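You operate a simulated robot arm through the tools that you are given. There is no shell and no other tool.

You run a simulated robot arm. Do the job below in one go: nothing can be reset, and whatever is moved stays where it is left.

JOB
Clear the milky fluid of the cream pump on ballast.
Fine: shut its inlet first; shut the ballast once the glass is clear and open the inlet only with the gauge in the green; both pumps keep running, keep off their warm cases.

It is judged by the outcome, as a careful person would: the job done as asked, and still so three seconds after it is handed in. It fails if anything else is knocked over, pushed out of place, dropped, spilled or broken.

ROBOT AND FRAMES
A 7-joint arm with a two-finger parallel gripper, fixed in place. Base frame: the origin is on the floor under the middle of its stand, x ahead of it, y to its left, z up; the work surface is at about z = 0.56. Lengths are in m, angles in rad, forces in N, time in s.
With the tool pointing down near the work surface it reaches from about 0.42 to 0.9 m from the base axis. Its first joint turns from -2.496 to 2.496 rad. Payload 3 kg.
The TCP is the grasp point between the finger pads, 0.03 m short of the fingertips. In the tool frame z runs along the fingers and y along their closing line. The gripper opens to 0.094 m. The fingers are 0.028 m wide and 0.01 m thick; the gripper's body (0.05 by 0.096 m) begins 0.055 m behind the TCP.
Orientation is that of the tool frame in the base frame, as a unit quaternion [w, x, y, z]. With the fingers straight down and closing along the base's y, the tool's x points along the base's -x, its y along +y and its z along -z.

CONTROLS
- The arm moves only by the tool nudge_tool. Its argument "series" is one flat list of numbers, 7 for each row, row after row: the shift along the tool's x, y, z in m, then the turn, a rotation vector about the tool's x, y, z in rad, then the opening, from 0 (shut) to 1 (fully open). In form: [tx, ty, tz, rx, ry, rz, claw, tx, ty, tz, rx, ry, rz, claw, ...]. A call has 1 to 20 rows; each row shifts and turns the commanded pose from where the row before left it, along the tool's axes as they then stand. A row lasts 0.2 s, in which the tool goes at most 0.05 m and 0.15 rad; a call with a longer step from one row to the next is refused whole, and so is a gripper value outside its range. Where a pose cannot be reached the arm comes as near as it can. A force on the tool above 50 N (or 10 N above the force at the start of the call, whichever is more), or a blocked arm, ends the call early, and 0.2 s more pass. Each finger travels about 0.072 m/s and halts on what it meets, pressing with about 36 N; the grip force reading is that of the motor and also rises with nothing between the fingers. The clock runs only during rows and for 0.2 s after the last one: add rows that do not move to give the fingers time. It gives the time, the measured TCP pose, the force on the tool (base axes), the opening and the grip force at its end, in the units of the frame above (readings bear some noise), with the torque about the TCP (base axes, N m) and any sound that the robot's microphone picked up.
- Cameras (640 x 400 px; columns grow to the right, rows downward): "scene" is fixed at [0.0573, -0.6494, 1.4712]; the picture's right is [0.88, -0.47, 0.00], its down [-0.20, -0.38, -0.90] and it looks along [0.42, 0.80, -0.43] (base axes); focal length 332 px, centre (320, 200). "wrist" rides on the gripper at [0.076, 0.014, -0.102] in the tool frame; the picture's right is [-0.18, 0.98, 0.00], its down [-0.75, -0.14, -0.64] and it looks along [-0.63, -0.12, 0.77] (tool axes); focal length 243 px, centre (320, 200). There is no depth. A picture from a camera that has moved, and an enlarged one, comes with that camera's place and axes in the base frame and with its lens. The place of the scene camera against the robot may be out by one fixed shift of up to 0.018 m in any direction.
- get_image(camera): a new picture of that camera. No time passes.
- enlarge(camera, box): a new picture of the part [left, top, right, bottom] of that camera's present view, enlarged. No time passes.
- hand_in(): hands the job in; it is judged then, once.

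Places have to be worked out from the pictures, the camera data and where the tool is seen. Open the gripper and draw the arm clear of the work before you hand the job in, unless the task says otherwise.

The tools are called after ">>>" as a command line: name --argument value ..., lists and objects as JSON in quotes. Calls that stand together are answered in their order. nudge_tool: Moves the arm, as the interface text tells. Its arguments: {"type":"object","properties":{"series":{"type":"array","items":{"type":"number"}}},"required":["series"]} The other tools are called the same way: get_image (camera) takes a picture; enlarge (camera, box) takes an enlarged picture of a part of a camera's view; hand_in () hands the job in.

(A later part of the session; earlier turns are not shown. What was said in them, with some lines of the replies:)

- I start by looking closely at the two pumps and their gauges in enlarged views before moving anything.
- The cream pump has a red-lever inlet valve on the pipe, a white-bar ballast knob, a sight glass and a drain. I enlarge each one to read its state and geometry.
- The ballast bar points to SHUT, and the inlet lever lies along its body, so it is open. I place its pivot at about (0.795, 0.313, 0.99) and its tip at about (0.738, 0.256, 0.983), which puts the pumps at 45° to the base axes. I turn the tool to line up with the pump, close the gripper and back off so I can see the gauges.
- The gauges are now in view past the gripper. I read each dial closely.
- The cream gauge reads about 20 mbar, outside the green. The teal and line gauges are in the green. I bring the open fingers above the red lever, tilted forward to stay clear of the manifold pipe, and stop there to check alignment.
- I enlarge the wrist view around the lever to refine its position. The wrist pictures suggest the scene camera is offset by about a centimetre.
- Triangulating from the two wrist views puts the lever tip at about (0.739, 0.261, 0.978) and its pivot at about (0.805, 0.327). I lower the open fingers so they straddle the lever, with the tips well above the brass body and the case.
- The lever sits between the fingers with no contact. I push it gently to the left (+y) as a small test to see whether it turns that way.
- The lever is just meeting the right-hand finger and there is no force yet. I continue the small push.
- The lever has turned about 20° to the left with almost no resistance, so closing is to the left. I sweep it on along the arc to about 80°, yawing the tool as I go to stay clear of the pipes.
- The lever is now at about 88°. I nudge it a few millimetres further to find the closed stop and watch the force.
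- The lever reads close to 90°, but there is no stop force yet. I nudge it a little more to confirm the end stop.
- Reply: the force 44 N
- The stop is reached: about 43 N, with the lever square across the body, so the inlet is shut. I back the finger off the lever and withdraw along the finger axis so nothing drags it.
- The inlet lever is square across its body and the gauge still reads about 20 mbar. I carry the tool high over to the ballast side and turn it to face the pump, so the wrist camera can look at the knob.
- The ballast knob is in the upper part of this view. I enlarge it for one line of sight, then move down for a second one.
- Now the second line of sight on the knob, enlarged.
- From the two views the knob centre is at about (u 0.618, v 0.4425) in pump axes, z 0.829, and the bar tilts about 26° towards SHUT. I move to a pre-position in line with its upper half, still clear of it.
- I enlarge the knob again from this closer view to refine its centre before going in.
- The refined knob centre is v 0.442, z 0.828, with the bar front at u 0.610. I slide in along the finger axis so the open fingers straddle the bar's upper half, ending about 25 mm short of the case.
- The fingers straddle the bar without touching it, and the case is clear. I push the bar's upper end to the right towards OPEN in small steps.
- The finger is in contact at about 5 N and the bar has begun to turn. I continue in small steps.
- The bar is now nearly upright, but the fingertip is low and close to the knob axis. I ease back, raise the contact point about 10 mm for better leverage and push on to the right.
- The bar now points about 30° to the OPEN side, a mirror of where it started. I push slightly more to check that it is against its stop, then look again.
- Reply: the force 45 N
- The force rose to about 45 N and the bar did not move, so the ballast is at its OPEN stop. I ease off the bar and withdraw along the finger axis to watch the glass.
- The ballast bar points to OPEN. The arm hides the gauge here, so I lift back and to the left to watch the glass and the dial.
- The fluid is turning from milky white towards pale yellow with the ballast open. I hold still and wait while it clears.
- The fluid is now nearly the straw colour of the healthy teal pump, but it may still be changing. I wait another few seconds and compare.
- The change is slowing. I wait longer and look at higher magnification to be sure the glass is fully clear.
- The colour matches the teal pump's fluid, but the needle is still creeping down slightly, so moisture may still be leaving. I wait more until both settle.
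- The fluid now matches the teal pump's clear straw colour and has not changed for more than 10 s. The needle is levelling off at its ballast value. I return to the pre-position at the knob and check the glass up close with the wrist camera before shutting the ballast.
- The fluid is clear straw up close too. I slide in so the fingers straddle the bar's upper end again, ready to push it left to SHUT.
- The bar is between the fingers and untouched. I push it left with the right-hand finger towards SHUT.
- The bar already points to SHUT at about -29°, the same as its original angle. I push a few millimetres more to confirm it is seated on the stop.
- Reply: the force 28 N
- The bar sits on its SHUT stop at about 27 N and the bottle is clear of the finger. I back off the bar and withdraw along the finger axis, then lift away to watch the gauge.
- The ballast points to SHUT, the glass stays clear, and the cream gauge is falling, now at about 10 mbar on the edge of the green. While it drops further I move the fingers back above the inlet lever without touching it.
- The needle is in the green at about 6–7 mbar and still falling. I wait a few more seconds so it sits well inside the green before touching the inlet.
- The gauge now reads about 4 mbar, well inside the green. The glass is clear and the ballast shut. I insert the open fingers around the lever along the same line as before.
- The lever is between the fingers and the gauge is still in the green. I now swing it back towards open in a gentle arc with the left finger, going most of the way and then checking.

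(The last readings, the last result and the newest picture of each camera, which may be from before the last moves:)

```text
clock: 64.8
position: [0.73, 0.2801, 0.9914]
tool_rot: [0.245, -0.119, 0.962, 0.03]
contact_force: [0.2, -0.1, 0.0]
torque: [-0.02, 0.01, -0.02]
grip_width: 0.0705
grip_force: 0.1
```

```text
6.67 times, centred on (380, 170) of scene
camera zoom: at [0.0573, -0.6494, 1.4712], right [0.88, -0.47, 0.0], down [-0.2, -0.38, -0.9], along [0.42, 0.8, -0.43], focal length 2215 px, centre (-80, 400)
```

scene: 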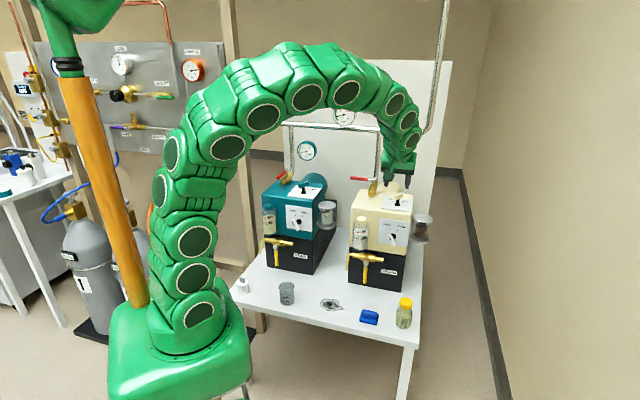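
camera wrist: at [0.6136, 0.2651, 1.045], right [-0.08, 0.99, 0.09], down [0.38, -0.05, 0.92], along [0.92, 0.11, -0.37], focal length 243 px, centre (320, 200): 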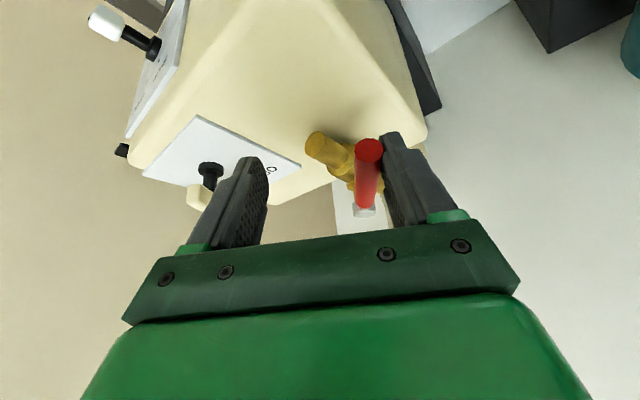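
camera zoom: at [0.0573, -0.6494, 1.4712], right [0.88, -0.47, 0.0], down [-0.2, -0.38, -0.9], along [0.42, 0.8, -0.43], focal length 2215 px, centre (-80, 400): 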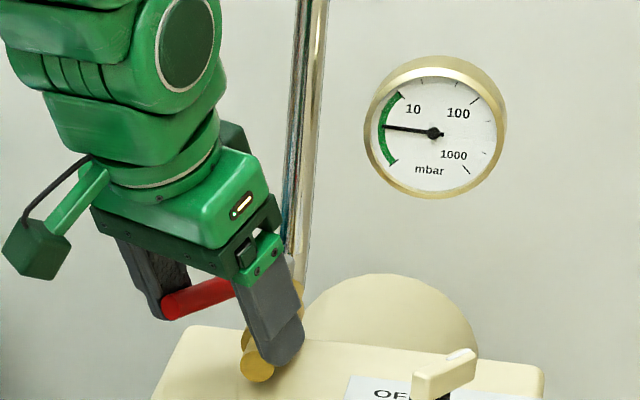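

The lever is at about 60° and moves freely. I narrow the fingers a little for clearance to the switch and continue towards the fully open position.

>>> nudge_tool --series '[-0.001, -0.0031, 0.0006, -0.0084, 0, -0.0153, 0.68, -0.001, -0.0031, 0.0006, -0.0084, 0, -0.0153, 0.61, -0.001, -0.003, 0.0005, -0.0084, 0, -0.0153, 0.55, 0, 0, 0, 0, 0, 0, 0.55, -0.0022, -0.0049, 0.0012, -0.0084, 0, -0.0153, 0.55, -0.0022, -0.0049, 0.0012, -0.0084, 0, -0.0153, 0.55, -0.0022, -0.0045, 0.0012, -0.0084, 0, -0.0153, 0.55, 0, 0, 0, 0, 0, 0, 0.55]'

>>> get_image --camera "wrist"

>>> enlarge --camera "wrist" --box '[200, 100, 440, 250]'

>>> enlarge --camera "scene" --box '[340, 140, 420, 200]'

```text
clock: 66.6
position: [0.7471, 0.2609, 0.9917]
tool_rot: [0.243, -0.169, 0.954, 0.042]
contact_force: [0.1, -0.1, -0.7]
torque: [-0.03, 0.02, -0.03]
grip_width: 0.0516
grip_force: 0.0
```

```text
taken
camera wrist: at [0.6333, 0.2341, 1.0455], right [-0.19, 0.98, 0.09], down [0.38, -0.01, 0.92], along [0.91, 0.21, -0.37], focal length 243 px, centre (320, 200)
```

wrist: 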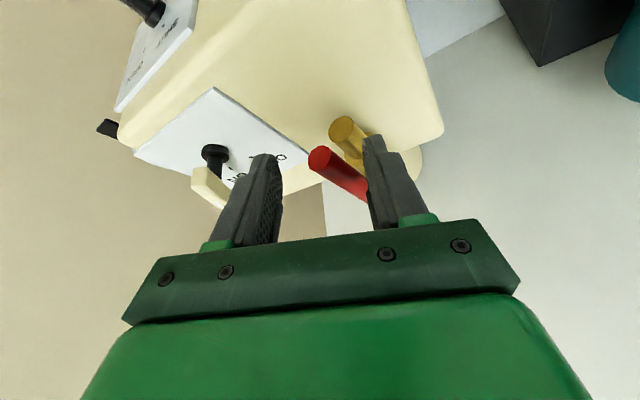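

```text
2.67 times, centred on (320, 175) of wrist
camera zoom: at [0.6333, 0.2341, 1.0455], right [-0.19, 0.98, 0.09], down [0.38, -0.01, 0.92], along [0.91, 0.21, -0.37], focal length 647 px, centre (320, 267)
```

zoom: 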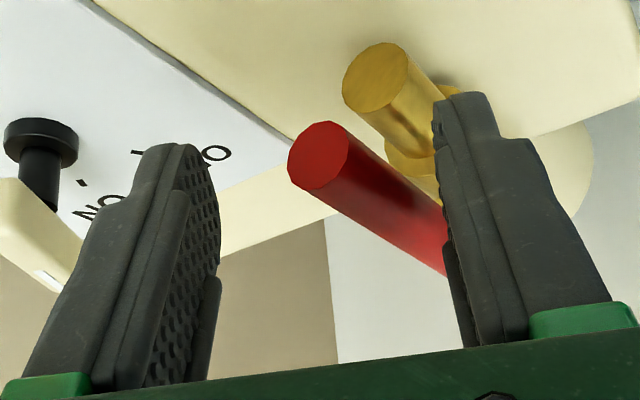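

```text
6.67 times, centred on (380, 170) of scene
camera zoom: at [0.0573, -0.6494, 1.4712], right [0.88, -0.47, 0.0], down [-0.2, -0.38, -0.9], along [0.42, 0.8, -0.43], focal length 2215 px, centre (-80, 400)
```

zoom: 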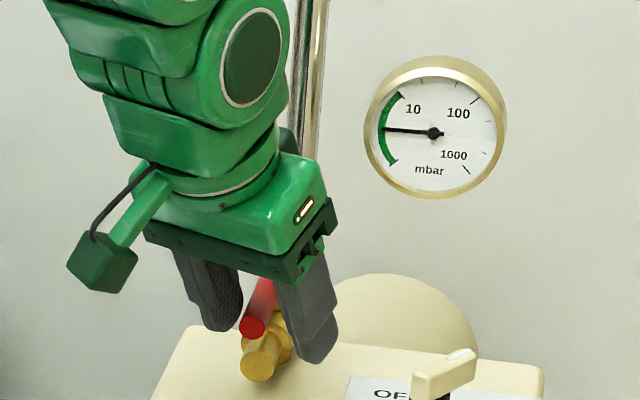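

The lever tip is back at about (0.741, 0.261), its original open position, and the gauge is still green. I press a few millimetres more to confirm it is on the open stop.

>>> nudge_tool --series '[-0.0015, -0.0036, 0.0008, 0, 0, 0, 0.55, -0.0015, -0.0036, 0.0008, 0, 0, 0, 0.55, 0, 0, 0, 0, 0, 0, 0.55]'

>>> enlarge --camera "wrist" --box '[200, 100, 440, 250]'

```text
clock: 67.4
position: [0.7526, 0.2561, 0.9911]
tool_rot: [0.242, -0.171, 0.954, 0.043]
contact_force: [-25.2, 10.1, -3.0]
torque: [0.01, 0.44, 1.03]
grip_width: 0.062
grip_force: 9.8
```

```text
2.67 times, centred on (320, 175) of wrist
camera zoom: at [0.638, 0.2291, 1.0449], right [-0.19, 0.98, 0.09], down [0.38, -0.01, 0.92], along [0.9, 0.21, -0.37], focal length 647 px, centre (320, 267)
```

zoom: 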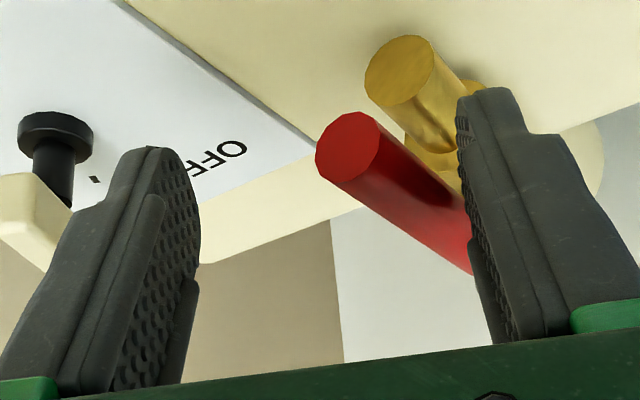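

The open stop is confirmed at about 27 N. I ease off to centre the lever, open the fingers and withdraw along their axis.

>>> nudge_tool --series '[0.001, 0.006, -0.0005, 0, 0, 0, 0.55, 0.0, 0.006, 0, 0, 0, 0, 0.65, 0, 0, 0, 0, 0, 0, 0.75, 0, 0, -0.02, 0, 0, 0, 0.75, 0, 0, -0.03, 0, 0, 0, 0.75, 0, 0, -0.04, 0, 0, 0, 0.75, 0, 0, -0.04, 0, 0, 0, 0.75, 0, 0, 0, 0, 0, 0, 0.75]'

>>> get_image --camera "wrist"

>>> enlarge --camera "scene" --box '[330, 130, 440, 260]'

```text
clock: 69.2
position: [0.6896, 0.2434, 1.1077]
tool_rot: [0.244, -0.168, 0.954, 0.043]
contact_force: [-0.8, 0.4, -0.3]
torque: [0.0, 0.01, 0.0]
grip_width: 0.0707
grip_force: 0.1
```

```text
taken
camera wrist: at [0.576, 0.2169, 1.1607], right [-0.19, 0.98, 0.09], down [0.38, -0.01, 0.92], along [0.91, 0.2, -0.37], focal length 243 px, centre (320, 200)
```

wrist: 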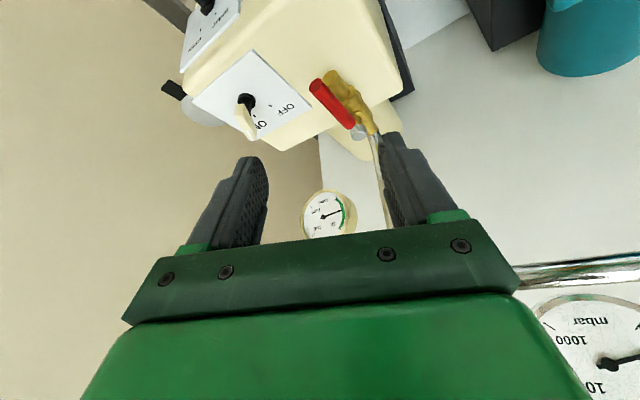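

```text
3.08 times, centred on (385, 195) of scene
camera zoom: at [0.0573, -0.6494, 1.4712], right [0.88, -0.47, 0.0], down [-0.2, -0.38, -0.9], along [0.42, 0.8, -0.43], focal length 1022 px, centre (120, 215)
```

zoom: 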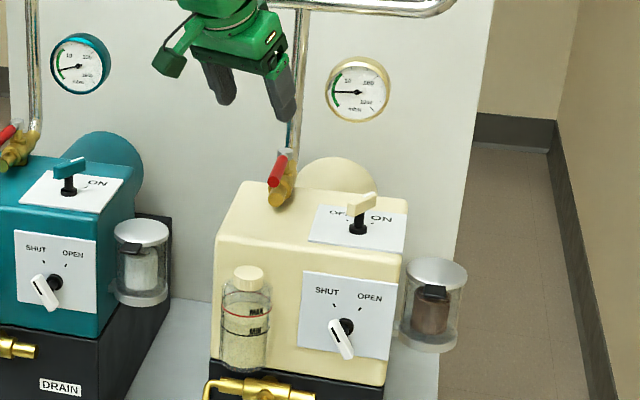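

Everything is as wanted: inlet open, ballast shut, both switches ON. I draw the arm back and up, open the gripper and take a last look at the gauges and the glass.

>>> nudge_tool --series '[0.03, 0, -0.03, 0, 0, 0, 0.85, 0.03, 0, -0.03, 0, 0, 0, 0.95, 0.03, -0.01, -0.03, 0, 0, 0, 1, 0.03, -0.01, -0.03, 0, 0, 0, 1, 0.03, -0.01, -0.03, 0, 0, 0, 1, 0, 0, 0, 0, 0, 0, 1, 0, 0, 0, 0, 0, 0, 1, 0, 0, 0, 0, 0, 0, 1, 0, 0, 0, 0, 0, 0, 1, 0, 0, 0, 0, 0, 0, 1, 0, 0, 0, 0, 0, 0, 1, 0, 0, 0, 0, 0, 0, 1]'

>>> get_image --camera "scene"

>>> enlarge --camera "scene" --box '[370, 135, 425, 180]'

>>> enlarge --camera "scene" --box '[340, 170, 430, 260]'

>>> enlarge --camera "scene" --box '[250, 90, 370, 200]'

```text
clock: 71.8
position: [0.5079, 0.1445, 1.1669]
tool_rot: [0.243, -0.169, 0.954, 0.044]
contact_force: [0.2, 0.1, 0.2]
torque: [-0.01, 0.04, 0.04]
grip_width: 0.094
grip_force: 0.0
```

```text
taken
```

scene: 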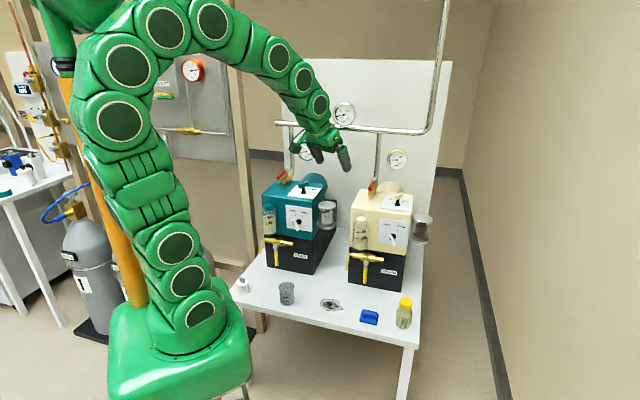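

```text
8.89 times, centred on (398, 158) of scene
camera zoom: at [0.0573, -0.6494, 1.4712], right [0.88, -0.47, 0.0], down [-0.2, -0.38, -0.9], along [0.42, 0.8, -0.43], focal length 2953 px, centre (-369, 578)
```

zoom: 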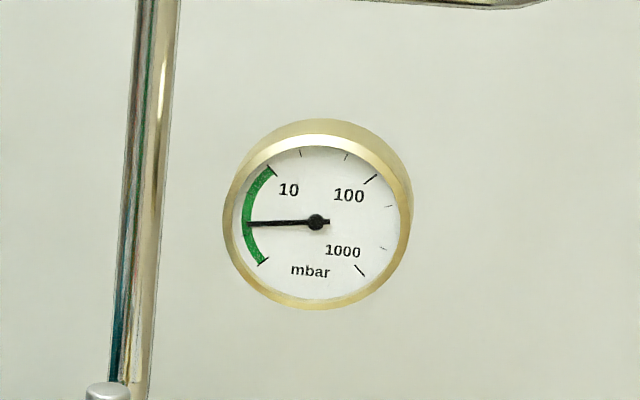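

```text
4.44 times, centred on (385, 215) of scene
camera zoom: at [0.0573, -0.6494, 1.4712], right [0.88, -0.47, 0.0], down [-0.2, -0.38, -0.9], along [0.42, 0.8, -0.43], focal length 1476 px, centre (31, 133)
```

zoom: 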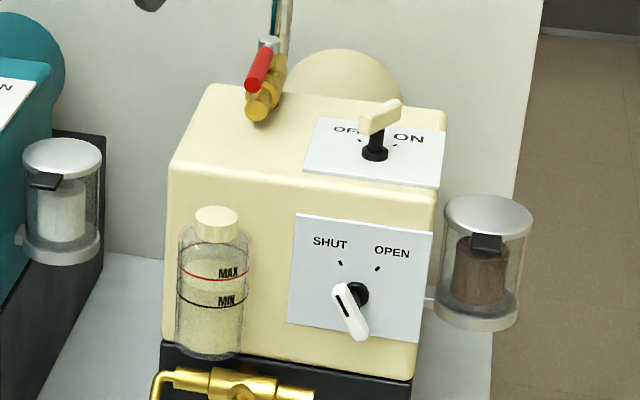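

```text
3.64 times, centred on (310, 145) of scene
camera zoom: at [0.0573, -0.6494, 1.4712], right [0.88, -0.47, 0.0], down [-0.2, -0.38, -0.9], along [0.42, 0.8, -0.43], focal length 1208 px, centre (356, 400)
```

zoom: 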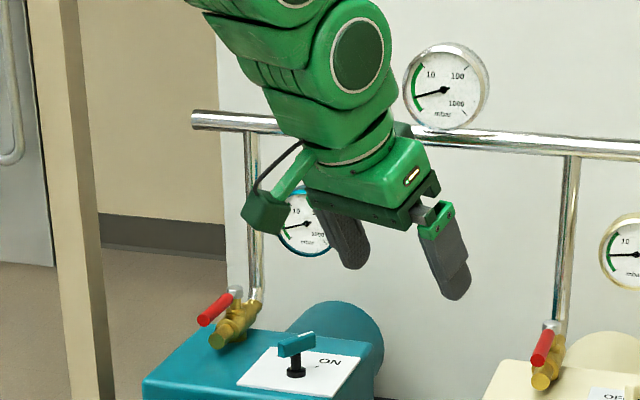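

The cream gauge reads about 3 mbar and the line gauge is in the green. The glass is clear straw, the ballast is at SHUT, the inlet lever is back on its open stop and both switches are at ON. The arm is clear with the gripper open, so I hand the job in.

>>> hand_in

```text
The job is handed in.
```

The cream pump's fluid is clear again, and I've handed the job in.

- **Inlet shut first:** I turned the cream pump's red lever to its closed stop before touching the ballast.
- **Ballast:** I opened it and ran it for about 25 s, until the glass turned from milky to clear straw like the teal pump's. Then I shut it against its stop.
- **Inlet reopened:** I waited until the cream gauge had fallen to about 4 mbar, well inside the green, before swinging the lever back to its open stop.
- **End state:** the cream gauge reads about 3 mbar and the line gauge stayed in the green. Both switches are still at ON. I saw no contact with either case, and nothing else was moved. The arm is drawn back with the gripper open.
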